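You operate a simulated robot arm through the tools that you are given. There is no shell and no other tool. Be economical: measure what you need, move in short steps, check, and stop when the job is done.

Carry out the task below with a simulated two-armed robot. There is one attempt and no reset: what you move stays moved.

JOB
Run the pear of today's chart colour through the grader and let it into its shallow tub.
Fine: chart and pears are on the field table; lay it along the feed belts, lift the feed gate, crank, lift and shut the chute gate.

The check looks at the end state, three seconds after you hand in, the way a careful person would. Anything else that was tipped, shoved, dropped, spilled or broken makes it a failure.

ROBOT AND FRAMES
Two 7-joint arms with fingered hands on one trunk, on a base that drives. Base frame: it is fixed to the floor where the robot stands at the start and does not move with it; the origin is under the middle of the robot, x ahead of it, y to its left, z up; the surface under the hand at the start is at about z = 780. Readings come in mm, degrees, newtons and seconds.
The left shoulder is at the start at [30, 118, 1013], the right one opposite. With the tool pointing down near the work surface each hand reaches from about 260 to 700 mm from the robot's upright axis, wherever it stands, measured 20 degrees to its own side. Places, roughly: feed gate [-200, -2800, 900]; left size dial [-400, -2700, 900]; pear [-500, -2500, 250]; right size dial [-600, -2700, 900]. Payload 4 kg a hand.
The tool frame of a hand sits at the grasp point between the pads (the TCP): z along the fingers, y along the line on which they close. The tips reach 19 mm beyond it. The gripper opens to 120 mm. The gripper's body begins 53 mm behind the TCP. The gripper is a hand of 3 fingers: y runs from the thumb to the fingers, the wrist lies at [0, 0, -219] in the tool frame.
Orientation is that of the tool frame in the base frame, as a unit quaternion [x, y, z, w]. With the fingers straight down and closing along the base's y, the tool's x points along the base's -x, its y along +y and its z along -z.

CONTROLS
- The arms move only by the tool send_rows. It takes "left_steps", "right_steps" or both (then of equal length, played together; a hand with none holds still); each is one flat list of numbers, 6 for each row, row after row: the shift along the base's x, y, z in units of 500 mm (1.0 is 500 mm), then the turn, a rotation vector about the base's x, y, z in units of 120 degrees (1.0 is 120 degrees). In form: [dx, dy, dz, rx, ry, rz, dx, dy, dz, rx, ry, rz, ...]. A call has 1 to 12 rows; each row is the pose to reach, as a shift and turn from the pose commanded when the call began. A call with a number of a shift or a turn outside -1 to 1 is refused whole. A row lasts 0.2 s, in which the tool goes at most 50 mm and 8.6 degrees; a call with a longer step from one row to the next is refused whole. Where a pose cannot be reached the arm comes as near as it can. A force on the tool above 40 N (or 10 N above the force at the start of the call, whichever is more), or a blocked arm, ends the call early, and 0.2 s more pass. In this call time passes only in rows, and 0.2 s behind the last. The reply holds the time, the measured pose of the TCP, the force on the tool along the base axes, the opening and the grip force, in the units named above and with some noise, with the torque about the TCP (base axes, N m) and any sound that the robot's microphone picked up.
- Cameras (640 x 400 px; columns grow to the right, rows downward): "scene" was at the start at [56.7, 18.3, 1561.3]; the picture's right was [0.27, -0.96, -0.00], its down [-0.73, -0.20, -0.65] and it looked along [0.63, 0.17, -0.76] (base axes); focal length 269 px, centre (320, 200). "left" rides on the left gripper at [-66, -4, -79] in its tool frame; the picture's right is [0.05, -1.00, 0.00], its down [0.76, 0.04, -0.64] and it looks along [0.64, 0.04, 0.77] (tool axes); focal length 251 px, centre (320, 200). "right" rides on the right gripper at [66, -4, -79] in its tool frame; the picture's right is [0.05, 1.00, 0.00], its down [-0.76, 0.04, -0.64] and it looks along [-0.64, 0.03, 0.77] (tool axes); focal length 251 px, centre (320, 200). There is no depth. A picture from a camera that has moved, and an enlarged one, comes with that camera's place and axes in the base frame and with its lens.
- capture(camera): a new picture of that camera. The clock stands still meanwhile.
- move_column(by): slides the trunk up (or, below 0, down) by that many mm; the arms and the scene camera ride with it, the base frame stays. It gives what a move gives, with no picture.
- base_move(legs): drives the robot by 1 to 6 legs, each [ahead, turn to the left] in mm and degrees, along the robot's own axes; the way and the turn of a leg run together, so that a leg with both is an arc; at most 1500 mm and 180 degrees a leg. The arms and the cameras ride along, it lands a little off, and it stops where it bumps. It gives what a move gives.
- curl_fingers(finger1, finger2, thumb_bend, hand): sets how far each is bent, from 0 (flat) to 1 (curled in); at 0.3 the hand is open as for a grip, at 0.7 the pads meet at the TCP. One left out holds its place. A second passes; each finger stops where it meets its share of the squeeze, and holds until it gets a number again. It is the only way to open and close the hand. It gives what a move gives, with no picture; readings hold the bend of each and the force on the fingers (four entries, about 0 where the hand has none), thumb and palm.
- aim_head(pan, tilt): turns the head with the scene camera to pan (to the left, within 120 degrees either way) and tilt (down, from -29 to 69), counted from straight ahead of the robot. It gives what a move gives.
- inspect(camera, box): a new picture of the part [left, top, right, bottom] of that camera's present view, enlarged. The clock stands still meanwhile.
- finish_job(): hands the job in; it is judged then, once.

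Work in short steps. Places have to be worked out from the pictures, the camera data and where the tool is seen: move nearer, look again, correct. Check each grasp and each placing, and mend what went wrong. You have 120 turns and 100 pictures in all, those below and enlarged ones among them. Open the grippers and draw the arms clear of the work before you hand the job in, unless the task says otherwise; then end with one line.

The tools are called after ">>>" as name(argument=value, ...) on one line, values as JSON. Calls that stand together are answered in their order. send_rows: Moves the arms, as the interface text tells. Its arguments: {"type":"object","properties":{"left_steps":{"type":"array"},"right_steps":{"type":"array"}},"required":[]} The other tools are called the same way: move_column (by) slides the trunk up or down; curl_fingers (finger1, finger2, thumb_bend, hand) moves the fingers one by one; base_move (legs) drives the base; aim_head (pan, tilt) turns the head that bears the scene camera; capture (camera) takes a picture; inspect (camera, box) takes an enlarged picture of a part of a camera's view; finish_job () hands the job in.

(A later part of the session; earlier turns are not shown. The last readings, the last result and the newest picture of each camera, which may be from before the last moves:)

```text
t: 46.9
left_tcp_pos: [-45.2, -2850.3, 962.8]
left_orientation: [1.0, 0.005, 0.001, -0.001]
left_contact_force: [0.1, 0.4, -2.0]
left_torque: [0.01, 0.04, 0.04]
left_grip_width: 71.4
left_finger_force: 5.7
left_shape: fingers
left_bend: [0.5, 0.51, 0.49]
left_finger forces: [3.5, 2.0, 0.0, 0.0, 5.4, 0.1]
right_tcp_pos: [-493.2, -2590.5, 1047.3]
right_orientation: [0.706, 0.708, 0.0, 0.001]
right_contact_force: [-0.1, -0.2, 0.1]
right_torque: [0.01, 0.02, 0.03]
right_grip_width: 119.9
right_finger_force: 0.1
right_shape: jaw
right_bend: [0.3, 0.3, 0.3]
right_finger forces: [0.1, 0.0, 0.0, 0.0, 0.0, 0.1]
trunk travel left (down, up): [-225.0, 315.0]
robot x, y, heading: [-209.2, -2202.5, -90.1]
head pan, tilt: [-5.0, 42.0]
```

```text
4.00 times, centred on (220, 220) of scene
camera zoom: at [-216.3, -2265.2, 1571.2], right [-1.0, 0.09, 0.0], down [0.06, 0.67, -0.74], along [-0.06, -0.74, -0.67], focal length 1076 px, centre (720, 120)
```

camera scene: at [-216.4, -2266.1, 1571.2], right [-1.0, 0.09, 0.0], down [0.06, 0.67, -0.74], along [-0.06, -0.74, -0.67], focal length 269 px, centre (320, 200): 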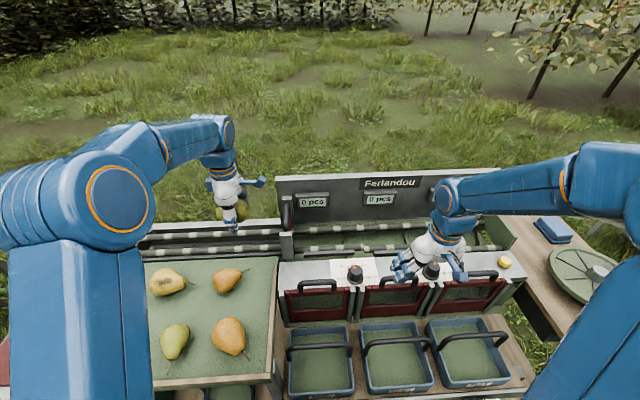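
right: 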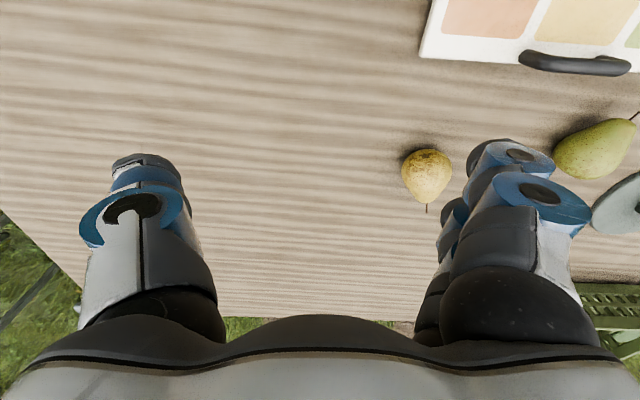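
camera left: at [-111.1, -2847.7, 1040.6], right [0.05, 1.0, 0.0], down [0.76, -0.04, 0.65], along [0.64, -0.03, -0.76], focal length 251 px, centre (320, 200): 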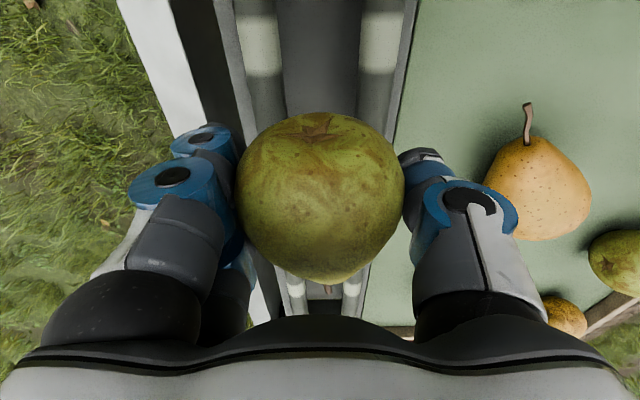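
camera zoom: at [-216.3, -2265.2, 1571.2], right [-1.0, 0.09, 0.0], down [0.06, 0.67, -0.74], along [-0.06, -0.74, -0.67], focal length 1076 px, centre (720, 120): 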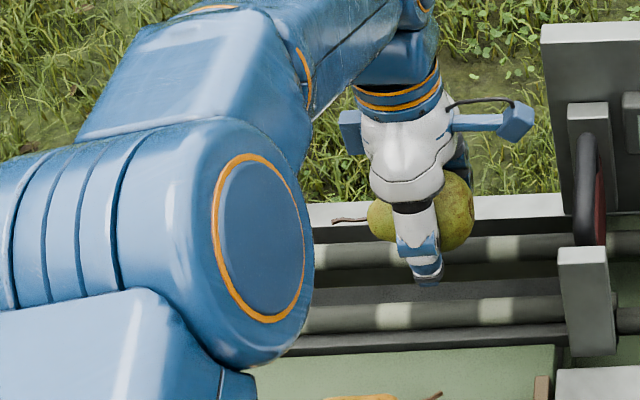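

Centred over the belts. I lower gently to TCP z≈919.

>>> send_rows(left_steps=[0, 0, -0.03, 0, 0, 0, 0, 0, -0.06, 0, 0, 0, 0, 0, -0.08, 0, 0, 0, 0, 0, -0.088, 0, 0, 0])

>>> inspect(camera="scene", box=[210, 200, 290, 250])

```text
t: 47.9
left_tcp_pos: [-45.5, -2848.8, 921.0]
left_orientation: [1.0, 0.004, 0.002, 0.0]
left_contact_force: [0.0, -0.4, -1.2]
left_torque: [0.0, -0.01, 0.02]
left_grip_width: 71.4
left_finger_force: 5.3
left_shape: fingers
left_bend: [0.5, 0.51, 0.49]
left_finger forces: [3.7, 2.1, 0.1, 0.0, 5.4, 0.1]
right_tcp_pos: [-493.5, -2590.8, 1046.1]
right_orientation: [0.706, 0.709, 0.0, 0.001]
right_contact_force: [-0.3, 0.1, 0.3]
right_torque: [0.01, 0.04, -0.02]
right_grip_width: 120.0
right_finger_force: 0.0
right_shape: jaw
right_bend: [0.3, 0.3, 0.3]
right_finger forces: [0.0, 0.0, 0.0, 0.0, 0.1, 0.0]
trunk travel left (down, up): [-225.0, 315.0]
robot x, y, heading: [-208.5, -2201.0, -89.8]
head pan, tilt: [-5.0, 42.0]
```

```text
8.00 times, centred on (250, 225) of scene
camera zoom: at [-216.5, -2264.9, 1571.3], right [-1.0, 0.09, 0.0], down [0.06, 0.67, -0.74], along [-0.06, -0.74, -0.67], focal length 2153 px, centre (880, 0)
```

zoom: 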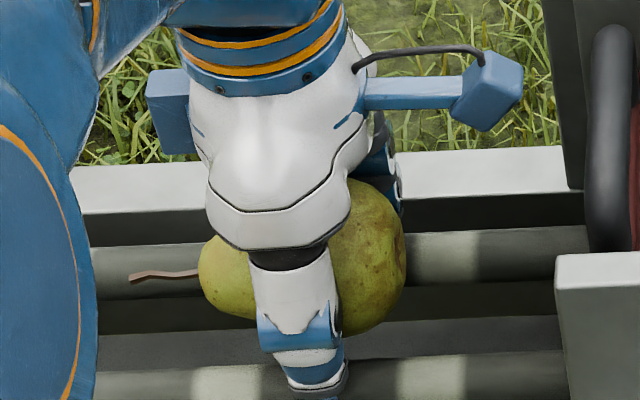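

No contact yet; I lower in small steps until the force changes.

>>> send_rows(left_steps=[0, 0, -0.005, 0, 0, 0, 0, 0, -0.01, 0, 0, 0])

>>> send_rows(left_steps=[0, 0, -0.005, 0, 0, 0, 0, 0, -0.01, 0, 0, 0])

```text
t: 48.5
left_tcp_pos: [-45.1, -2849.0, 916.4]
left_orientation: [1.0, 0.004, 0.0, 0.0]
left_contact_force: [-0.2, -0.5, -0.4]
left_torque: [-0.07, -0.04, -0.02]
left_grip_width: 71.8
left_finger_force: 6.5
left_shape: fingers
left_bend: [0.5, 0.51, 0.49]
left_finger forces: [4.1, 3.9, 0.0, 0.0, 5.3, 0.0]
right_tcp_pos: [-492.4, -2590.5, 1046.3]
right_orientation: [0.706, 0.708, 0.0, 0.001]
right_contact_force: [-1.1, -0.6, 0.8]
right_torque: [0.03, 0.03, -0.01]
right_grip_width: 119.9
right_finger_force: 0.0
right_shape: jaw
right_bend: [0.3, 0.3, 0.3]
right_finger forces: [0.1, 0.0, 0.1, 0.1, 0.0, 0.0]
trunk travel left (down, up): [-225.0, 315.0]
robot x, y, heading: [-207.4, -2199.0, -90.1]
head pan, tilt: [-5.0, 42.0]
```

```text
t: 49.1
left_tcp_pos: [-45.6, -2848.5, 915.0]
left_orientation: [1.0, 0.003, 0.002, 0.002]
left_contact_force: [0.4, -0.8, 19.1]
left_torque: [-0.77, -0.25, 0.02]
left_grip_width: 71.4
left_finger_force: 15.1
left_shape: fingers
left_bend: [0.5, 0.51, 0.49]
left_finger forces: [8.2, 16.8, 0.0, 0.0, 5.4, 0.0]
right_tcp_pos: [-492.6, -2588.1, 1046.6]
right_orientation: [0.706, 0.708, 0.0, 0.002]
right_contact_force: [-0.1, -0.1, 0.0]
right_torque: [0.0, 0.0, 0.01]
right_grip_width: 119.8
right_finger_force: 0.1
right_shape: jaw
right_bend: [0.3, 0.3, 0.3]
right_finger forces: [0.0, 0.0, 0.1, 0.0, 0.1, 0.0]
trunk travel left (down, up): [-225.0, 315.0]
robot x, y, heading: [-209.8, -2197.9, -89.9]
head pan, tilt: [-5.0, 42.0]
```

The finger tips now touch the far roller. I rise 3 mm and open the hand a little at a time.

>>> send_rows(left_steps=[0, 0, 0.006, 0, 0, 0])

>>> curl_fingers(hand="left", finger1=0.44, finger2=0.44, thumb_bend=0.44)

>>> capture(camera="left")

```text
t: 49.5
left_tcp_pos: [-45.1, -2848.7, 914.2]
left_orientation: [1.0, 0.003, 0.002, 0.001]
left_contact_force: [-0.1, -1.8, 15.8]
left_torque: [-0.71, -0.19, 0.01]
left_grip_width: 71.7
left_finger_force: 13.5
left_shape: fingers
left_bend: [0.5, 0.51, 0.5]
left_finger forces: [7.5, 14.4, 0.0, 0.0, 4.7, 0.0]
right_tcp_pos: [-493.9, -2590.9, 1046.7]
right_orientation: [0.706, 0.709, -0.001, 0.002]
right_contact_force: [0.0, 0.1, -0.1]
right_torque: [-0.06, 0.0, -0.01]
right_grip_width: 120.0
right_finger_force: 0.1
right_shape: jaw
right_bend: [0.3, 0.3, 0.3]
right_finger forces: [0.0, 0.0, 0.1, 0.0, 0.0, 0.1]
trunk travel left (down, up): [-225.0, 315.0]
robot x, y, heading: [-211.1, -2198.0, -90.1]
head pan, tilt: [-5.0, 42.0]
```

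```text
t: 50.5
left_tcp_pos: [-46.2, -2847.8, 914.4]
left_orientation: [1.0, 0.003, 0.002, -0.002]
left_contact_force: [-0.2, 3.1, 9.6]
left_torque: [-0.31, -0.18, 0.05]
left_grip_width: 86.4
left_finger_force: 4.0
left_shape: fingers
left_bend: [0.44, 0.46, 0.44]
left_finger forces: [0.0, 7.5, 0.1, 0.1, 0.0, 0.0]
right_tcp_pos: [-492.6, -2589.7, 1047.2]
right_orientation: [0.705, 0.709, -0.001, 0.001]
right_contact_force: [0.7, 0.5, 0.2]
right_torque: [0.0, -0.07, 0.0]
right_grip_width: 119.7
right_finger_force: 0.0
right_shape: jaw
right_bend: [0.3, 0.3, 0.3]
right_finger forces: [0.0, 0.0, 0.1, 0.1, 0.0, 0.0]
trunk travel left (down, up): [-225.0, 315.0]
robot x, y, heading: [-207.1, -2204.5, -90.3]
head pan, tilt: [-5.0, 42.0]
```

```text
65 pictures are left
camera left: at [-112.0, -2844.5, 991.6], right [0.05, 1.0, 0.0], down [0.76, -0.04, 0.65], along [0.65, -0.03, -0.76], focal length 251 px, centre (320, 200)
```

left: 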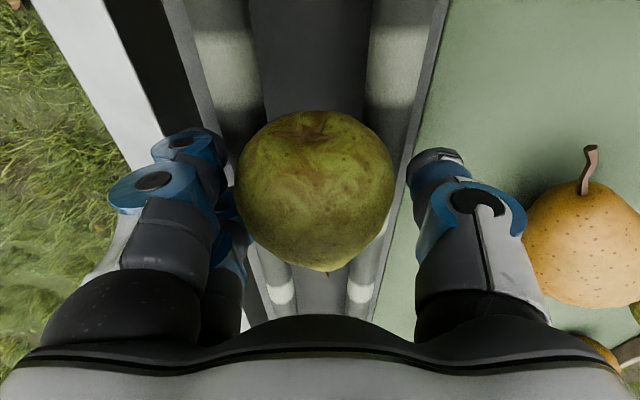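

The pear rests in the belts. I rise slowly straight up.

>>> send_rows(left_steps=[0, 0, 0.02, 0, 0, 0, 0, 0, 0.04, 0, 0, 0])

>>> curl_fingers(hand="left", finger1=0.36, finger2=0.36, thumb_bend=0.38)

>>> send_rows(left_steps=[0, 0, 0.06, 0, 0, 0, 0, 0, 0.15, 0, 0, 0, 0, 0, 0.24, 0, 0, 0, 0, 0, 0.32, 0, 0, 0, 0, 0.08, 0.36, 0, 0, 0, 0, 0.17, 0.36, 0, 0, 0])

>>> capture(camera="scene")

```text
t: 51.1
left_tcp_pos: [-44.8, -2847.9, 935.1]
left_orientation: [1.0, 0.004, 0.001, -0.001]
left_contact_force: [0.3, 0.2, 0.1]
left_torque: [-0.02, 0.01, 0.03]
left_grip_width: 86.6
left_finger_force: 0.0
left_shape: fingers
left_bend: [0.44, 0.44, 0.44]
left_finger forces: [0.1, 0.0, 0.0, 0.0, 0.0, 0.1]
right_tcp_pos: [-492.7, -2591.1, 1045.4]
right_orientation: [0.706, 0.709, 0.0, 0.001]
right_contact_force: [0.1, 0.3, 0.0]
right_torque: [0.02, -0.03, 0.03]
right_grip_width: 119.9
right_finger_force: 0.1
right_shape: jaw
right_bend: [0.3, 0.3, 0.3]
right_finger forces: [0.0, 0.0, 0.0, 0.0, 0.0, 0.0]
trunk travel left (down, up): [-225.0, 315.0]
robot x, y, heading: [-210.2, -2199.8, -90.0]
head pan, tilt: [-5.0, 42.0]
```

```text
t: 52.1
left_tcp_pos: [-45.6, -2848.9, 933.2]
left_orientation: [1.0, 0.003, 0.001, -0.001]
left_contact_force: [-0.9, 0.2, 0.0]
left_torque: [-0.01, -0.01, -0.01]
left_grip_width: 107.6
left_finger_force: 0.1
left_shape: fingers
left_bend: [0.36, 0.36, 0.38]
left_finger forces: [0.1, 0.1, 0.0, 0.1, 0.1, 0.0]
right_tcp_pos: [-493.2, -2591.3, 1046.1]
right_orientation: [0.706, 0.708, 0.0, 0.001]
right_contact_force: [-0.4, -0.4, 0.6]
right_torque: [0.02, -0.03, -0.02]
right_grip_width: 120.2
right_finger_force: 0.0
right_shape: jaw
right_bend: [0.3, 0.3, 0.3]
right_finger forces: [0.0, 0.1, 0.0, 0.1, 0.0, 0.0]
trunk travel left (down, up): [-225.0, 315.0]
robot x, y, heading: [-208.8, -2200.5, -89.9]
head pan, tilt: [-5.0, 42.0]
```

```text
t: 53.5
left_tcp_pos: [-40.5, -2763.6, 1116.3]
left_orientation: [1.0, 0.005, 0.001, 0.0]
left_contact_force: [0.4, 0.0, 0.8]
left_torque: [0.02, 0.01, 0.0]
left_grip_width: 107.8
left_finger_force: 0.1
left_shape: fingers
left_bend: [0.36, 0.36, 0.38]
left_finger forces: [0.0, 0.0, 0.0, 0.0, 0.0, 0.0]
right_tcp_pos: [-493.1, -2590.2, 1046.5]
right_orientation: [0.705, 0.709, 0.0, 0.001]
right_contact_force: [0.2, 0.3, 0.8]
right_torque: [-0.01, -0.03, 0.03]
right_grip_width: 120.1
right_finger_force: 0.0
right_shape: jaw
right_bend: [0.3, 0.3, 0.3]
right_finger forces: [0.0, 0.0, 0.1, 0.0, 0.1, 0.0]
trunk travel left (down, up): [-225.0, 315.0]
robot x, y, heading: [-207.7, -2203.0, -90.3]
head pan, tilt: [-5.0, 42.0]
```

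```text
64 pictures are left
camera scene: at [-216.3, -2263.9, 1571.3], right [-1.0, 0.09, 0.0], down [0.06, 0.67, -0.74], along [-0.06, -0.74, -0.67], focal length 269 px, centre (320, 200)
```

scene: 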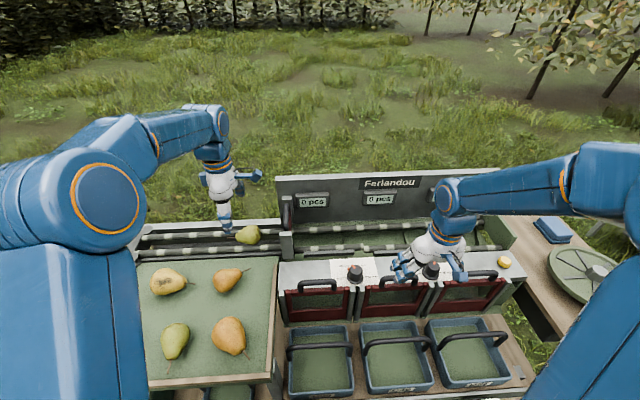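

The pear lies along the belts. I enlarge the feed gate.

>>> inspect(camera="scene", box=[220, 180, 316, 240])

>>> capture(camera="left")

```text
6.67 times, centred on (268, 210) of scene
camera zoom: at [-216.3, -2263.9, 1571.3], right [-1.0, 0.09, 0.0], down [0.06, 0.67, -0.74], along [-0.06, -0.74, -0.67], focal length 1794 px, centre (667, 133)
```

zoom: 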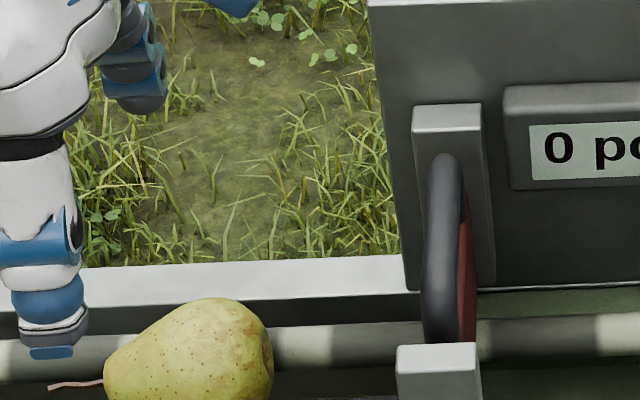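

```text
62 pictures are left
camera left: at [-107.0, -2759.3, 1194.8], right [0.05, 1.0, 0.0], down [0.76, -0.04, 0.65], along [0.64, -0.03, -0.76], focal length 251 px, centre (320, 200)
```

left: 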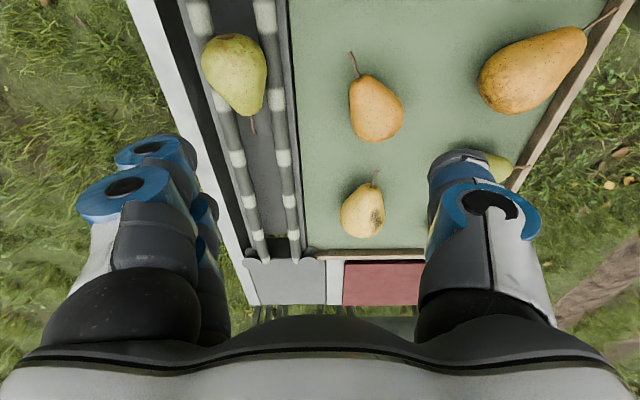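

The feed-gate handle bar runs along y at about x=-158, z≈985. The right hand already closes along x with its camera on the near side, so I use it: retract the left hand, raise the trunk 100 mm and bring the right hand near.

>>> send_rows(left_steps=[0.02, 0.08, 0, 0, 0, 0, 0.05, 0.16, 0, 0, 0, 0, 0.09, 0.24, 0, 0, 0, 0, 0.14, 0.32, 0, 0, 0, 0, 0.2, 0.4, 0, 0, 0, 0, 0.26, 0.46, 0, 0, 0, 0])

>>> move_column(by=100)

>>> send_rows(right_steps=[0.08, -0.03, 0, 0, 0, 0, 0.16, -0.06, 0, 0, 0, 0, 0.24, -0.09, 0, 0, 0, 0, 0.32, -0.13, 0, 0, 0, 0, 0.4, -0.17, 0, 0, 0, 0, 0.48, -0.2, 0, 0, 0, 0, 0.56, -0.24, 0, 0, 0, 0, 0.64, -0.28, 0, 0, 0, 0, 0.67, -0.34, 0, 0, 0, 0])

>>> capture(camera="right")

>>> capture(camera="scene")

```text
t: 54.9
left_tcp_pos: [88.0, -2533.8, 1115.0]
left_orientation: [1.0, 0.003, 0.001, 0.0]
left_contact_force: [-0.4, 0.0, 0.0]
left_torque: [-0.01, 0.02, 0.03]
left_grip_width: 108.1
left_finger_force: 0.1
left_shape: fingers
left_bend: [0.36, 0.36, 0.38]
left_finger forces: [0.1, 0.0, 0.0, 0.0, 0.0, 0.0]
right_tcp_pos: [-492.8, -2590.3, 1047.0]
right_orientation: [0.706, 0.709, -0.001, 0.001]
right_contact_force: [-0.1, 0.5, -0.5]
right_torque: [-0.03, 0.0, 0.03]
right_grip_width: 120.0
right_finger_force: 0.1
right_shape: jaw
right_bend: [0.3, 0.3, 0.3]
right_finger forces: [0.0, 0.1, 0.0, 0.0, 0.0, 0.0]
trunk travel left (down, up): [-225.0, 315.0]
robot x, y, heading: [-208.3, -2199.5, -89.8]
head pan, tilt: [-5.0, 42.0]
```

```text
t: 56.3
left_tcp_pos: [87.2, -2534.2, 1214.6]
left_orientation: [1.0, 0.003, 0.002, -0.001]
left_contact_force: [0.1, -0.1, -0.2]
left_torque: [0.0, -0.02, 0.0]
left_grip_width: 107.6
left_finger_force: 0.0
left_shape: fingers
left_bend: [0.36, 0.36, 0.38]
left_finger forces: [0.0, 0.0, 0.0, 0.0, 0.0, 0.0]
right_tcp_pos: [-493.0, -2590.9, 1145.8]
right_orientation: [0.706, 0.709, 0.0, 0.001]
right_contact_force: [-0.7, 0.2, 0.5]
right_torque: [-0.04, 0.04, -0.02]
right_grip_width: 119.9
right_finger_force: 0.0
right_shape: jaw
right_bend: [0.3, 0.3, 0.3]
right_finger forces: [0.0, 0.0, 0.1, 0.1, 0.1, 0.1]
trunk travel left (down, up): [-325.0, 215.0]
robot x, y, heading: [-208.9, -2201.1, -90.1]
head pan, tilt: [-5.0, 42.0]
```

```text
t: 58.3
left_tcp_pos: [87.7, -2535.4, 1213.9]
left_orientation: [1.0, 0.004, 0.001, -0.001]
left_contact_force: [0.3, 0.1, -0.1]
left_torque: [0.03, 0.02, -0.01]
left_grip_width: 107.8
left_finger_force: 0.0
left_shape: fingers
left_bend: [0.36, 0.36, 0.38]
left_finger forces: [0.0, 0.0, 0.1, 0.0, 0.0, 0.1]
right_tcp_pos: [-157.9, -2763.4, 1145.7]
right_orientation: [0.706, 0.708, 0.001, 0.001]
right_contact_force: [-0.3, -1.2, 0.5]
right_torque: [0.01, 0.02, 0.01]
right_grip_width: 120.0
right_finger_force: 0.0
right_shape: jaw
right_bend: [0.3, 0.3, 0.3]
right_finger forces: [0.0, 0.0, 0.0, 0.0, 0.0, 0.0]
trunk travel left (down, up): [-325.0, 215.0]
robot x, y, heading: [-206.1, -2200.0, -90.3]
head pan, tilt: [-5.0, 42.0]
```

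```text
61 pictures are left
camera right: at [-162.5, -2697.1, 1223.7], right [1.0, 0.06, 0.0], down [0.04, -0.76, 0.64], along [0.04, -0.64, -0.77], focal length 251 px, centre (320, 200)
```

right: 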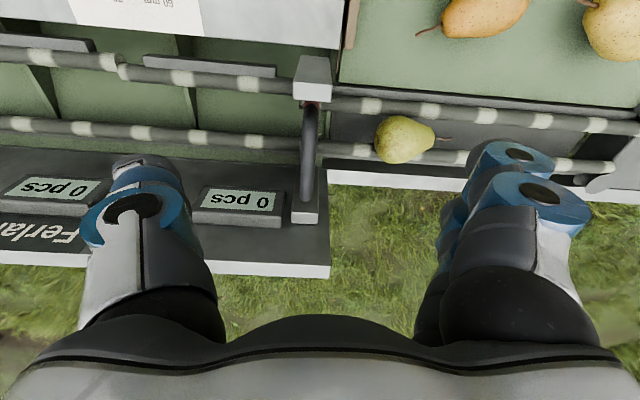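

```text
60 pictures are left
camera scene: at [-216.1, -2266.3, 1671.2], right [-1.0, 0.09, 0.0], down [0.06, 0.67, -0.74], along [-0.06, -0.74, -0.67], focal length 269 px, centre (320, 200)
```

scene: 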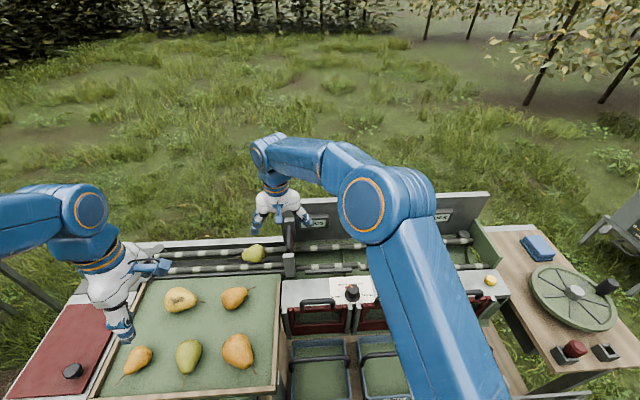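

I enlarge the gate in the right wrist view.

>>> inspect(camera="right", box=[240, 40, 400, 240])

```text
2.00 times, centred on (320, 140) of right
camera zoom: at [-162.5, -2697.1, 1223.7], right [1.0, 0.06, 0.0], down [0.04, -0.76, 0.64], along [0.04, -0.64, -0.77], focal length 503 px, centre (320, 320)
```

zoom: 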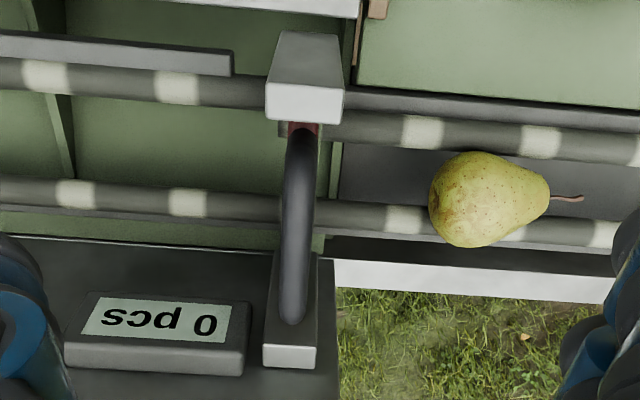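

Triangulation gives the bar at x≈-163, y from -2780 to -2878, top z≈1000. I move the open right hand above it to z≈1060 and check.

>>> send_rows(right_steps=[-0.01, -0.062, 0, 0, 0, 0, -0.01, -0.124, 0, 0, 0, 0, -0.01, -0.124, -0.086, 0, 0, 0, -0.01, -0.124, -0.172, 0, 0, 0])

>>> capture(camera="right")

>>> inspect(camera="scene", box=[210, 180, 370, 280])

```text
t: 59.3
left_tcp_pos: [88.0, -2536.4, 1214.2]
left_orientation: [1.0, 0.003, 0.0, -0.001]
left_contact_force: [0.2, 0.8, 0.0]
left_torque: [0.01, 0.06, 0.0]
left_grip_width: 107.7
left_finger_force: 0.1
left_shape: fingers
left_bend: [0.36, 0.36, 0.38]
left_finger forces: [0.0, 0.0, 0.0, 0.0, 0.0, 0.1]
right_tcp_pos: [-161.0, -2829.3, 1059.6]
right_orientation: [0.706, 0.709, 0.0, 0.0]
right_contact_force: [-0.1, -0.6, -0.7]
right_torque: [-0.02, -0.02, 0.0]
right_grip_width: 120.0
right_finger_force: 0.1
right_shape: jaw
right_bend: [0.3, 0.3, 0.3]
right_finger forces: [0.0, 0.0, 0.1, 0.1, 0.1, 0.0]
trunk travel left (down, up): [-325.0, 215.0]
robot x, y, heading: [-208.3, -2199.0, -89.8]
head pan, tilt: [-5.0, 42.0]
```

```text
58 pictures are left
camera right: at [-165.3, -2762.4, 1138.3], right [1.0, 0.06, 0.0], down [0.04, -0.76, 0.64], along [0.04, -0.64, -0.77], focal length 251 px, centre (320, 200)
```

right: 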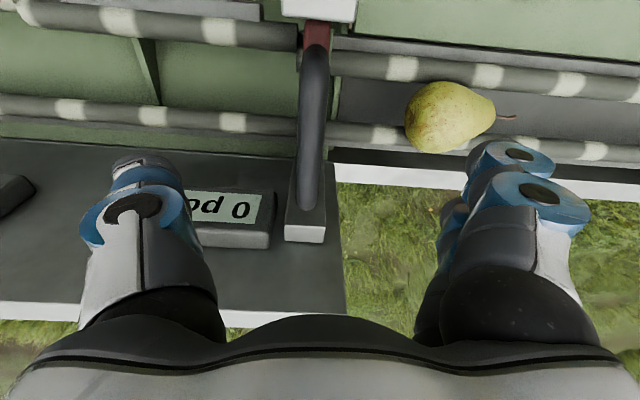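

```text
4.00 times, centred on (290, 230) of scene
camera zoom: at [-215.6, -2266.1, 1671.2], right [-1.0, 0.09, 0.0], down [0.06, 0.67, -0.74], along [-0.07, -0.74, -0.67], focal length 1076 px, centre (440, 80)
```

zoom: 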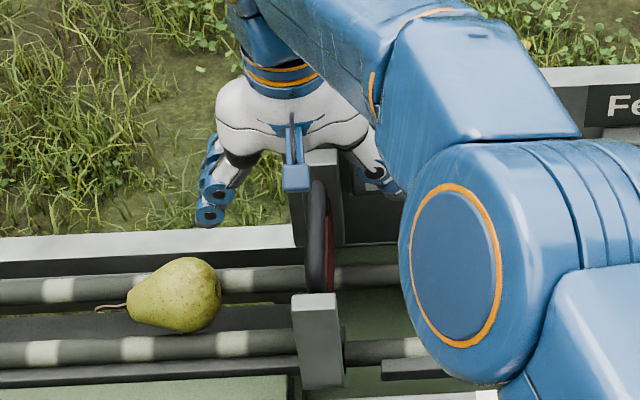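

Handle lies just 6 mm to -x of the hand's centre. I correct and lower to z≈992.

>>> send_rows(right_steps=[-0.012, 0.006, -0.03, 0, 0, 0, -0.012, 0.006, -0.08, 0, 0, 0, -0.012, 0.006, -0.134, 0, 0, 0])

>>> capture(camera="right")

```text
t: 60.1
left_tcp_pos: [87.4, -2535.0, 1213.9]
left_orientation: [1.0, 0.003, 0.002, -0.001]
left_contact_force: [0.8, 0.3, 0.5]
left_torque: [-0.02, -0.01, 0.02]
left_grip_width: 107.8
left_finger_force: 0.0
left_shape: fingers
left_bend: [0.36, 0.36, 0.38]
left_finger forces: [0.0, 0.1, 0.0, 0.0, 0.1, 0.0]
right_tcp_pos: [-167.3, -2821.5, 991.7]
right_orientation: [0.706, 0.708, -0.001, 0.001]
right_contact_force: [0.3, -0.8, -0.8]
right_torque: [-0.01, 0.0, 0.0]
right_grip_width: 119.8
right_finger_force: 0.0
right_shape: jaw
right_bend: [0.3, 0.3, 0.3]
right_finger forces: [0.1, 0.0, 0.0, 0.0, 0.0, 0.0]
trunk travel left (down, up): [-325.0, 215.0]
robot x, y, heading: [-212.3, -2199.8, -89.9]
head pan, tilt: [-5.0, 42.0]
```

```text
56 pictures are left
camera right: at [-172.3, -2754.7, 1070.2], right [1.0, 0.06, 0.0], down [0.04, -0.76, 0.65], along [0.04, -0.64, -0.76], focal length 251 px, centre (320, 200)
```

right: 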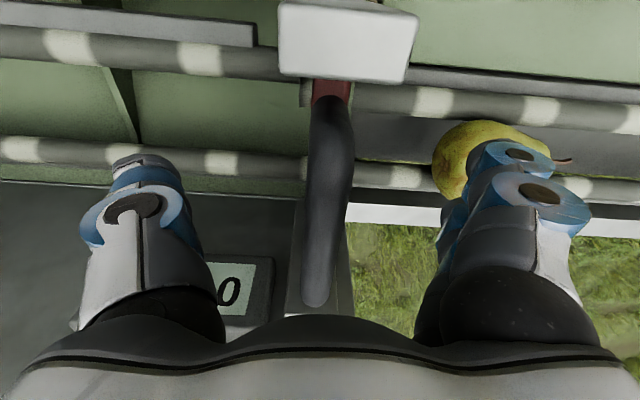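

Bar is between thumb and fingers. I close on it.

>>> curl_fingers(hand="right", finger1=0.72, finger2=0.72, thumb_bend=0.72)

>>> send_rows(right_steps=[0, 0, 0.04, 0, 0, 0, 0, 0, 0.08, 0, 0, 0, 0, 0, 0.12, 0, 0, 0])

>>> capture(camera="right")

```text
t: 61.1
left_tcp_pos: [88.7, -2536.2, 1213.7]
left_orientation: [1.0, 0.003, 0.001, -0.001]
left_contact_force: [0.3, 0.6, 0.7]
left_torque: [0.02, 0.01, -0.02]
left_grip_width: 107.9
left_finger_force: 0.0
left_shape: fingers
left_bend: [0.36, 0.36, 0.38]
left_finger forces: [0.1, 0.0, 0.1, 0.0, 0.0, 0.0]
right_tcp_pos: [-164.3, -2820.7, 992.4]
right_orientation: [0.705, 0.709, 0.0, 0.001]
right_contact_force: [9.0, 0.0, -5.9]
right_torque: [-0.02, -0.02, -0.07]
right_grip_width: 15.2
right_finger_force: 5.9
right_shape: fingers
right_bend: [0.66, 0.68, 0.71]
right_finger forces: [5.3, 4.7, 0.0, 0.1, 1.8, 0.0]
trunk travel left (down, up): [-325.0, 215.0]
robot x, y, heading: [-210.8, -2200.1, -90.0]
head pan, tilt: [-5.0, 42.0]
```

```text
t: 61.9
left_tcp_pos: [88.3, -2533.4, 1214.2]
left_orientation: [1.0, 0.004, 0.001, -0.001]
left_contact_force: [0.2, -0.7, -0.2]
left_torque: [0.0, -0.01, -0.01]
left_grip_width: 107.9
left_finger_force: 0.0
left_shape: fingers
left_bend: [0.36, 0.36, 0.38]
left_finger forces: [0.0, 0.1, 0.0, 0.0, 0.1, 0.1]
right_tcp_pos: [-168.9, -2820.5, 1053.8]
right_orientation: [0.705, 0.709, 0.0, 0.002]
right_contact_force: [12.3, -1.7, -4.7]
right_torque: [0.01, -0.02, -0.08]
right_grip_width: 15.7
right_finger_force: 6.6
right_shape: fingers
right_bend: [0.66, 0.67, 0.71]
right_finger forces: [6.3, 5.9, 0.0, 0.0, 1.5, 0.1]
trunk travel left (down, up): [-325.0, 215.0]
robot x, y, heading: [-213.2, -2195.8, -89.9]
head pan, tilt: [-5.0, 42.0]
```

```text
55 pictures are left
camera right: at [-171.9, -2754.4, 1131.6], right [1.0, 0.06, 0.0], down [0.04, -0.76, 0.65], along [0.04, -0.65, -0.76], focal length 251 px, centre (320, 200)
```

right: 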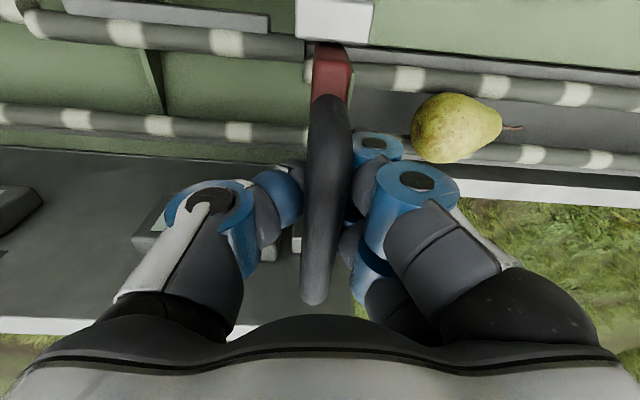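

The gate rises with the hand. I lift another 40 mm, watching the force.

>>> send_rows(right_steps=[0.008, 0, 0.03, 0, 0, 0, 0.008, 0, 0.06, 0, 0, 0, 0.008, 0, 0.09, 0, 0, 0])

>>> inspect(camera="scene", box=[210, 150, 370, 290])

```text
t: 62.7
left_tcp_pos: [86.0, -2533.5, 1215.7]
left_orientation: [1.0, 0.003, 0.002, -0.001]
left_contact_force: [-0.4, -0.3, -0.7]
left_torque: [-0.03, 0.0, -0.03]
left_grip_width: 107.9
left_finger_force: 0.0
left_shape: fingers
left_bend: [0.36, 0.36, 0.38]
left_finger forces: [0.0, 0.0, 0.0, 0.0, 0.0, 0.0]
right_tcp_pos: [-166.2, -2817.5, 1101.8]
right_orientation: [0.706, 0.708, -0.002, 0.004]
right_contact_force: [0.8, -0.2, 1.0]
right_torque: [-0.01, -0.03, -0.02]
right_grip_width: 8.5
right_finger_force: 0.2
right_shape: fingers
right_bend: [0.72, 0.72, 0.72]
right_finger forces: [1.5, 0.1, 0.0, 0.1, 0.0, 0.0]
trunk travel left (down, up): [-325.0, 215.0]
robot x, y, heading: [-213.7, -2200.8, -90.0]
head pan, tilt: [-5.0, 42.0]
```

```text
2.86 times, centred on (290, 220) of scene
camera zoom: at [-216.7, -2262.4, 1671.6], right [-1.0, 0.09, 0.0], down [0.06, 0.67, -0.74], along [-0.06, -0.74, -0.67], focal length 769 px, centre (406, 143)
```

zoom: 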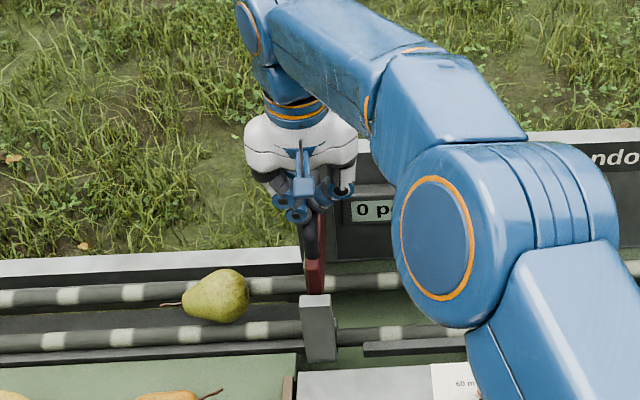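

The fingers slipped off the bar near the top. I raise the hand and look whether the gate stayed up.

>>> send_rows(right_steps=[0, 0, 0.06, 0, 0, 0, 0, 0, 0.12, 0, 0, 0])

>>> capture(camera="right")

>>> inspect(camera="scene", box=[210, 150, 370, 290])

```text
t: 63.3
left_tcp_pos: [87.1, -2533.7, 1214.2]
left_orientation: [1.0, 0.004, 0.002, -0.001]
left_contact_force: [0.3, -0.7, 0.5]
left_torque: [0.0, 0.0, -0.01]
left_grip_width: 108.1
left_finger_force: 0.0
left_shape: fingers
left_bend: [0.36, 0.36, 0.38]
left_finger forces: [0.0, 0.0, 0.0, 0.1, 0.0, 0.0]
right_tcp_pos: [-162.9, -2818.6, 1159.3]
right_orientation: [0.706, 0.708, -0.001, 0.001]
right_contact_force: [0.0, 0.0, 1.4]
right_torque: [0.01, 0.02, 0.02]
right_grip_width: 8.2
right_finger_force: 0.0
right_shape: fingers
right_bend: [0.72, 0.72, 0.72]
right_finger forces: [0.1, 0.0, 0.0, 0.0, 0.0, 0.1]
trunk travel left (down, up): [-325.0, 215.0]
robot x, y, heading: [-205.1, -2202.6, -89.8]
head pan, tilt: [-5.0, 42.0]
```

```text
53 pictures are left
camera right: at [-168.7, -2754.3, 1237.5], right [1.0, 0.06, 0.0], down [0.04, -0.76, 0.65], along [0.04, -0.64, -0.76], focal length 251 px, centre (320, 200)
```

right: 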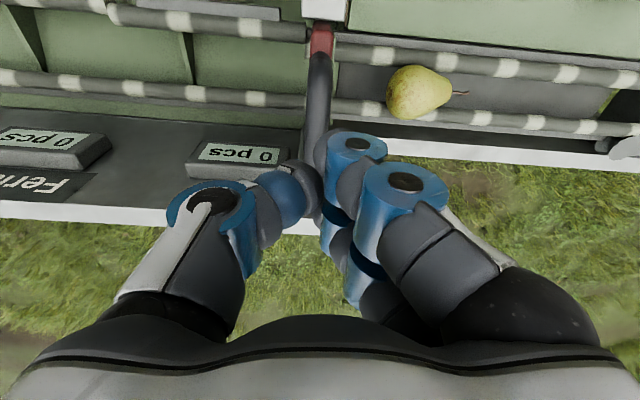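

```text
2.86 times, centred on (290, 220) of scene
camera zoom: at [-216.4, -2264.6, 1671.3], right [-1.0, 0.09, 0.0], down [0.06, 0.67, -0.74], along [-0.06, -0.74, -0.67], focal length 769 px, centre (406, 143)
```

zoom: 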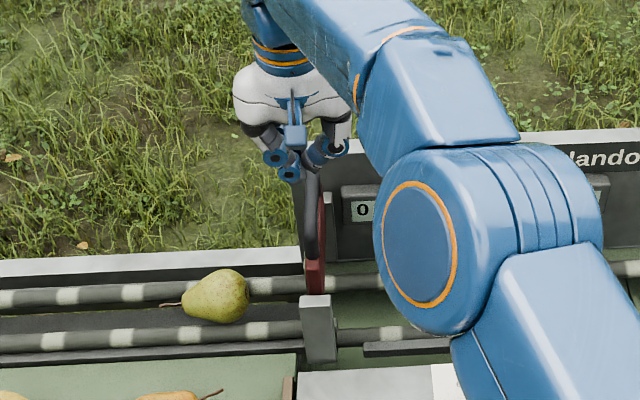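

The gate seems to stay up. I draw the right hand back to clear the view and check how high it is.

>>> send_rows(right_steps=[0, 0.05, 0.06, 0, 0, 0, 0, 0.14, 0.06, 0, 0, 0, -0.04, 0.22, 0.06, 0, 0, 0, -0.12, 0.26, 0.06, 0, 0, 0, -0.2, 0.3, 0.06, 0, 0, 0, -0.28, 0.34, 0.06, 0, 0, 0, -0.36, 0.38, 0.06, 0, 0, 0, -0.44, 0.42, 0.06, 0, 0, 0, -0.52, 0.46, 0.06, 0, 0, 0])

>>> capture(camera="scene")

>>> inspect(camera="scene", box=[220, 170, 380, 270])

```text
t: 65.3
left_tcp_pos: [85.8, -2534.6, 1215.3]
left_orientation: [1.0, 0.003, 0.002, 0.0]
left_contact_force: [-0.1, 0.1, -0.1]
left_torque: [0.0, 0.01, -0.02]
left_grip_width: 107.9
left_finger_force: 0.2
left_shape: fingers
left_bend: [0.36, 0.36, 0.38]
left_finger forces: [0.0, 0.0, 0.0, 0.0, 0.1, 0.0]
right_tcp_pos: [-427.0, -2588.6, 1189.4]
right_orientation: [0.705, 0.709, 0.0, 0.002]
right_contact_force: [-0.8, 0.8, 0.7]
right_torque: [-0.01, -0.02, -0.01]
right_grip_width: 8.3
right_finger_force: 0.1
right_shape: fingers
right_bend: [0.72, 0.72, 0.72]
right_finger forces: [0.0, 0.0, 0.0, 0.1, 0.1, 0.0]
trunk travel left (down, up): [-325.0, 215.0]
robot x, y, heading: [-206.2, -2200.6, -90.2]
head pan, tilt: [-5.0, 42.0]
```

```text
51 pictures are left
camera scene: at [-217.6, -2263.6, 1671.3], right [-1.0, 0.09, 0.0], down [0.06, 0.67, -0.74], along [-0.06, -0.74, -0.67], focal length 269 px, centre (320, 200)
```

scene: 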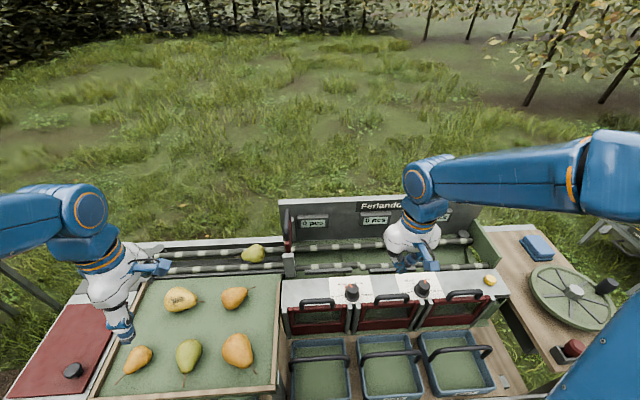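

```text
4.00 times, centred on (300, 220) of scene
camera zoom: at [-217.6, -2263.6, 1671.3], right [-1.0, 0.09, 0.0], down [0.06, 0.67, -0.74], along [-0.06, -0.74, -0.67], focal length 1076 px, centre (400, 120)
```

zoom: 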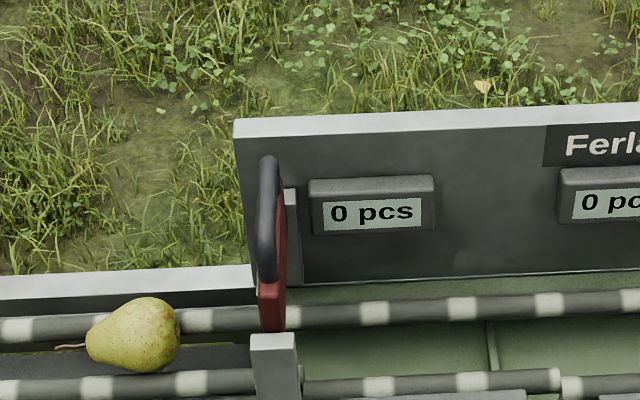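

The gate stays up but only ≈65 mm; I want to be sure it's fully up. I go back with the hand open and hook beneath the bar to lift further.

>>> curl_fingers(hand="right", finger1=0.35, finger2=0.35, thumb_bend=0.35)

>>> send_rows(right_steps=[0.08, -0.04, 0, 0, 0, 0, 0.16, -0.08, 0, 0, 0, 0, 0.24, -0.12, 0, 0, 0, 0, 0.32, -0.16, 0, 0, 0, 0, 0.4, -0.2, 0, 0, 0, 0, 0.48, -0.24, 0, 0, 0, 0, 0.519, -0.32, 0, 0, 0, 0, 0.519, -0.4, 0, 0, 0, 0, 0.519, -0.466, 0, 0, 0, 0, 0.519, -0.466, -0.06, 0, 0, 0])

>>> capture(camera="right")

```text
t: 66.3
left_tcp_pos: [87.1, -2534.1, 1215.0]
left_orientation: [1.0, 0.004, 0.002, 0.0]
left_contact_force: [0.0, -0.6, 0.6]
left_torque: [0.0, 0.0, 0.03]
left_grip_width: 107.7
left_finger_force: 0.0
left_shape: fingers
left_bend: [0.36, 0.36, 0.38]
left_finger forces: [0.0, 0.0, 0.0, 0.0, 0.0, 0.0]
right_tcp_pos: [-424.7, -2589.6, 1190.4]
right_orientation: [0.706, 0.708, 0.0, 0.001]
right_contact_force: [-0.2, -0.3, 0.5]
right_torque: [0.02, -0.02, -0.03]
right_grip_width: 113.7
right_finger_force: 0.0
right_shape: fingers
right_bend: [0.35, 0.35, 0.35]
right_finger forces: [0.0, 0.1, 0.0, 0.0, 0.1, 0.0]
trunk travel left (down, up): [-325.0, 215.0]
robot x, y, heading: [-210.8, -2198.9, -89.9]
head pan, tilt: [-5.0, 42.0]
```

```text
t: 68.5
left_tcp_pos: [87.4, -2536.3, 1214.3]
left_orientation: [1.0, 0.003, 0.002, -0.001]
left_contact_force: [0.2, 0.4, 0.7]
left_torque: [0.01, -0.05, -0.01]
left_grip_width: 108.0
left_finger_force: 0.1
left_shape: fingers
left_bend: [0.36, 0.36, 0.38]
left_finger forces: [0.0, 0.0, 0.1, 0.0, 0.0, 0.1]
right_tcp_pos: [-163.9, -2822.1, 1158.6]
right_orientation: [0.705, 0.709, 0.0, 0.001]
right_contact_force: [0.2, -0.2, 0.7]
right_torque: [0.0, 0.0, -0.02]
right_grip_width: 113.6
right_finger_force: 0.0
right_shape: fingers
right_bend: [0.35, 0.35, 0.35]
right_finger forces: [0.0, 0.1, 0.1, 0.0, 0.0, 0.1]
right hand out of reach, approached as far as the arm can: row 9
trunk travel left (down, up): [-325.0, 215.0]
robot x, y, heading: [-212.2, -2200.7, -90.0]
head pan, tilt: [-5.0, 42.0]
```

```text
49 pictures are left
camera right: at [-168.3, -2757.2, 1236.6], right [1.0, 0.06, 0.0], down [0.04, -0.76, 0.64], along [0.04, -0.64, -0.77], focal length 251 px, centre (320, 200)
```

right: 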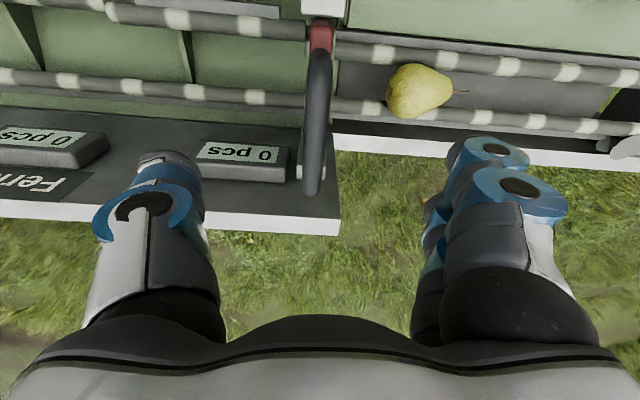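

Bar top now at z≈1073. I raise the trunk for reach, then lower the hand to hook just below the bar (TCP ≈1050).

>>> move_column(by=80)

>>> send_rows(right_steps=[0, 0, -0.09, 0, 0, 0, 0, 0, -0.18, 0, 0, 0, 0, 0, -0.27, 0, 0, 0, 0, 0, -0.34, 0, 0, 0, 0, 0, -0.376, 0, 0, 0])

>>> capture(camera="right")

```text
t: 69.6
left_tcp_pos: [86.8, -2534.7, 1293.8]
left_orientation: [1.0, 0.004, 0.0, 0.0]
left_contact_force: [0.5, -1.2, 0.1]
left_torque: [0.0, -0.01, -0.01]
left_grip_width: 107.7
left_finger_force: 0.0
left_shape: fingers
left_bend: [0.36, 0.36, 0.38]
left_finger forces: [0.1, 0.0, 0.0, 0.0, 0.1, 0.0]
right_tcp_pos: [-162.7, -2824.8, 1239.4]
right_orientation: [0.706, 0.708, 0.0, 0.0]
right_contact_force: [0.3, 0.4, 0.9]
right_torque: [0.01, 0.0, -0.03]
right_grip_width: 113.7
right_finger_force: 0.1
right_shape: fingers
right_bend: [0.35, 0.35, 0.35]
right_finger forces: [0.1, 0.0, 0.0, 0.0, 0.1, 0.0]
trunk travel left (down, up): [-405.0, 135.0]
robot x, y, heading: [-209.4, -2201.3, -90.0]
head pan, tilt: [-5.0, 42.0]
```

```text
t: 70.8
left_tcp_pos: [87.8, -2535.1, 1294.2]
left_orientation: [1.0, 0.004, 0.002, -0.001]
left_contact_force: [-0.6, 0.2, -0.3]
left_torque: [0.01, -0.02, 0.01]
left_grip_width: 107.7
left_finger_force: 0.0
left_shape: fingers
left_bend: [0.36, 0.36, 0.38]
left_finger forces: [0.0, 0.0, 0.1, 0.0, 0.0, 0.0]
right_tcp_pos: [-161.9, -2824.0, 1051.6]
right_orientation: [0.706, 0.708, 0.0, 0.001]
right_contact_force: [0.7, 0.4, 0.5]
right_torque: [-0.02, -0.04, 0.0]
right_grip_width: 114.0
right_finger_force: 0.0
right_shape: fingers
right_bend: [0.35, 0.35, 0.35]
right_finger forces: [0.0, 0.1, 0.0, 0.0, 0.0, 0.0]
trunk travel left (down, up): [-405.0, 135.0]
robot x, y, heading: [-211.8, -2197.8, -90.1]
head pan, tilt: [-5.0, 42.0]
```

```text
48 pictures are left
camera right: at [-166.3, -2757.7, 1128.8], right [1.0, 0.06, 0.0], down [0.04, -0.76, 0.65], along [0.04, -0.64, -0.76], focal length 251 px, centre (320, 200)
```

right: 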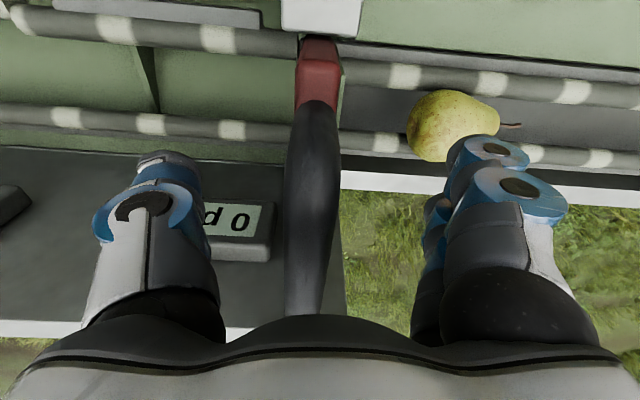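

Aligned. Close and lift in small steps.

>>> curl_fingers(hand="right", finger1=0.74, finger2=0.74, thumb_bend=0.74)

>>> send_rows(right_steps=[-0.006, 0, 0.015, 0, 0, 0, -0.006, 0, 0.03, 0, 0, 0, -0.006, 0, 0.045, 0, 0, 0, -0.006, 0, 0.06, 0, 0, 0])

```text
t: 71.8
left_tcp_pos: [86.9, -2535.0, 1295.1]
left_orientation: [1.0, 0.004, 0.001, -0.001]
left_contact_force: [-0.3, -0.1, 0.2]
left_torque: [0.03, 0.0, 0.01]
left_grip_width: 108.0
left_finger_force: 0.1
left_shape: fingers
left_bend: [0.36, 0.36, 0.38]
left_finger forces: [0.0, 0.0, 0.0, 0.0, 0.0, 0.0]
right_tcp_pos: [-163.0, -2823.2, 1050.4]
right_orientation: [0.706, 0.708, 0.0, 0.0]
right_contact_force: [-3.6, 1.7, -6.7]
right_torque: [0.0, 0.02, -0.02]
right_grip_width: 22.0
right_finger_force: 11.6
right_shape: fingers
right_bend: [0.66, 0.67, 0.65]
right_finger forces: [5.5, 4.7, 0.0, 0.1, 13.3, 0.0]
trunk travel left (down, up): [-405.0, 135.0]
robot x, y, heading: [-208.3, -2198.8, -90.0]
head pan, tilt: [-5.0, 42.0]
```

```text
t: 72.8
left_tcp_pos: [87.8, -2537.2, 1294.3]
left_orientation: [1.0, 0.003, 0.001, -0.002]
left_contact_force: [-0.1, 0.4, -0.2]
left_torque: [0.0, -0.03, -0.02]
left_grip_width: 108.0
left_finger_force: 0.1
left_shape: fingers
left_bend: [0.36, 0.36, 0.38]
left_finger forces: [0.0, 0.0, 0.0, 0.1, 0.0, 0.0]
right_tcp_pos: [-164.6, -2825.2, 1079.4]
right_orientation: [0.705, 0.709, 0.002, -0.001]
right_contact_force: [3.6, 1.3, -20.7]
right_torque: [-0.02, 0.02, 0.0]
right_grip_width: 18.9
right_finger_force: 11.0
right_shape: fingers
right_bend: [0.66, 0.67, 0.66]
right_finger forces: [6.5, 5.9, 0.1, 0.1, 9.6, 0.1]
trunk travel left (down, up): [-405.0, 135.0]
robot x, y, heading: [-210.1, -2197.4, -90.0]
head pan, tilt: [-5.0, 42.0]
```

Resistance of 20 N now. I look whether the gate is higher.

>>> inspect(camera="scene", box=[220, 170, 380, 300])

>>> capture(camera="right")

```text
3.08 times, centred on (300, 235) of scene
camera zoom: at [-215.8, -2268.0, 1751.0], right [-1.0, 0.09, 0.0], down [0.06, 0.67, -0.74], along [-0.06, -0.74, -0.67], focal length 828 px, centre (382, 92)
```

zoom: 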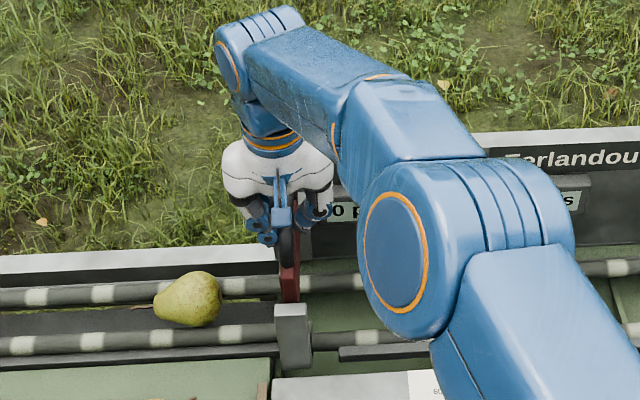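

```text
46 pictures are left
camera right: at [-169.4, -2759.0, 1157.0], right [1.0, 0.06, 0.0], down [0.04, -0.77, 0.64], along [0.04, -0.64, -0.77], focal length 251 px, centre (320, 200)
```

right: 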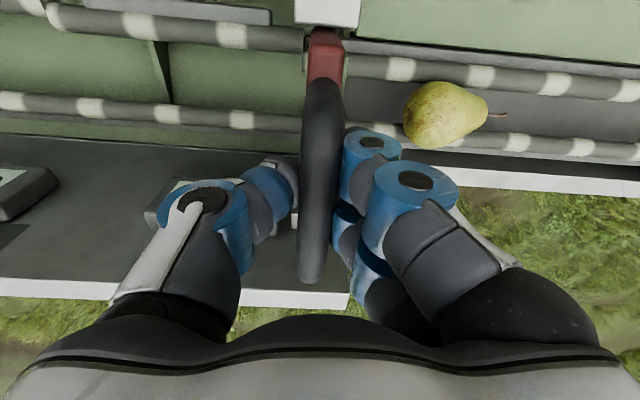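

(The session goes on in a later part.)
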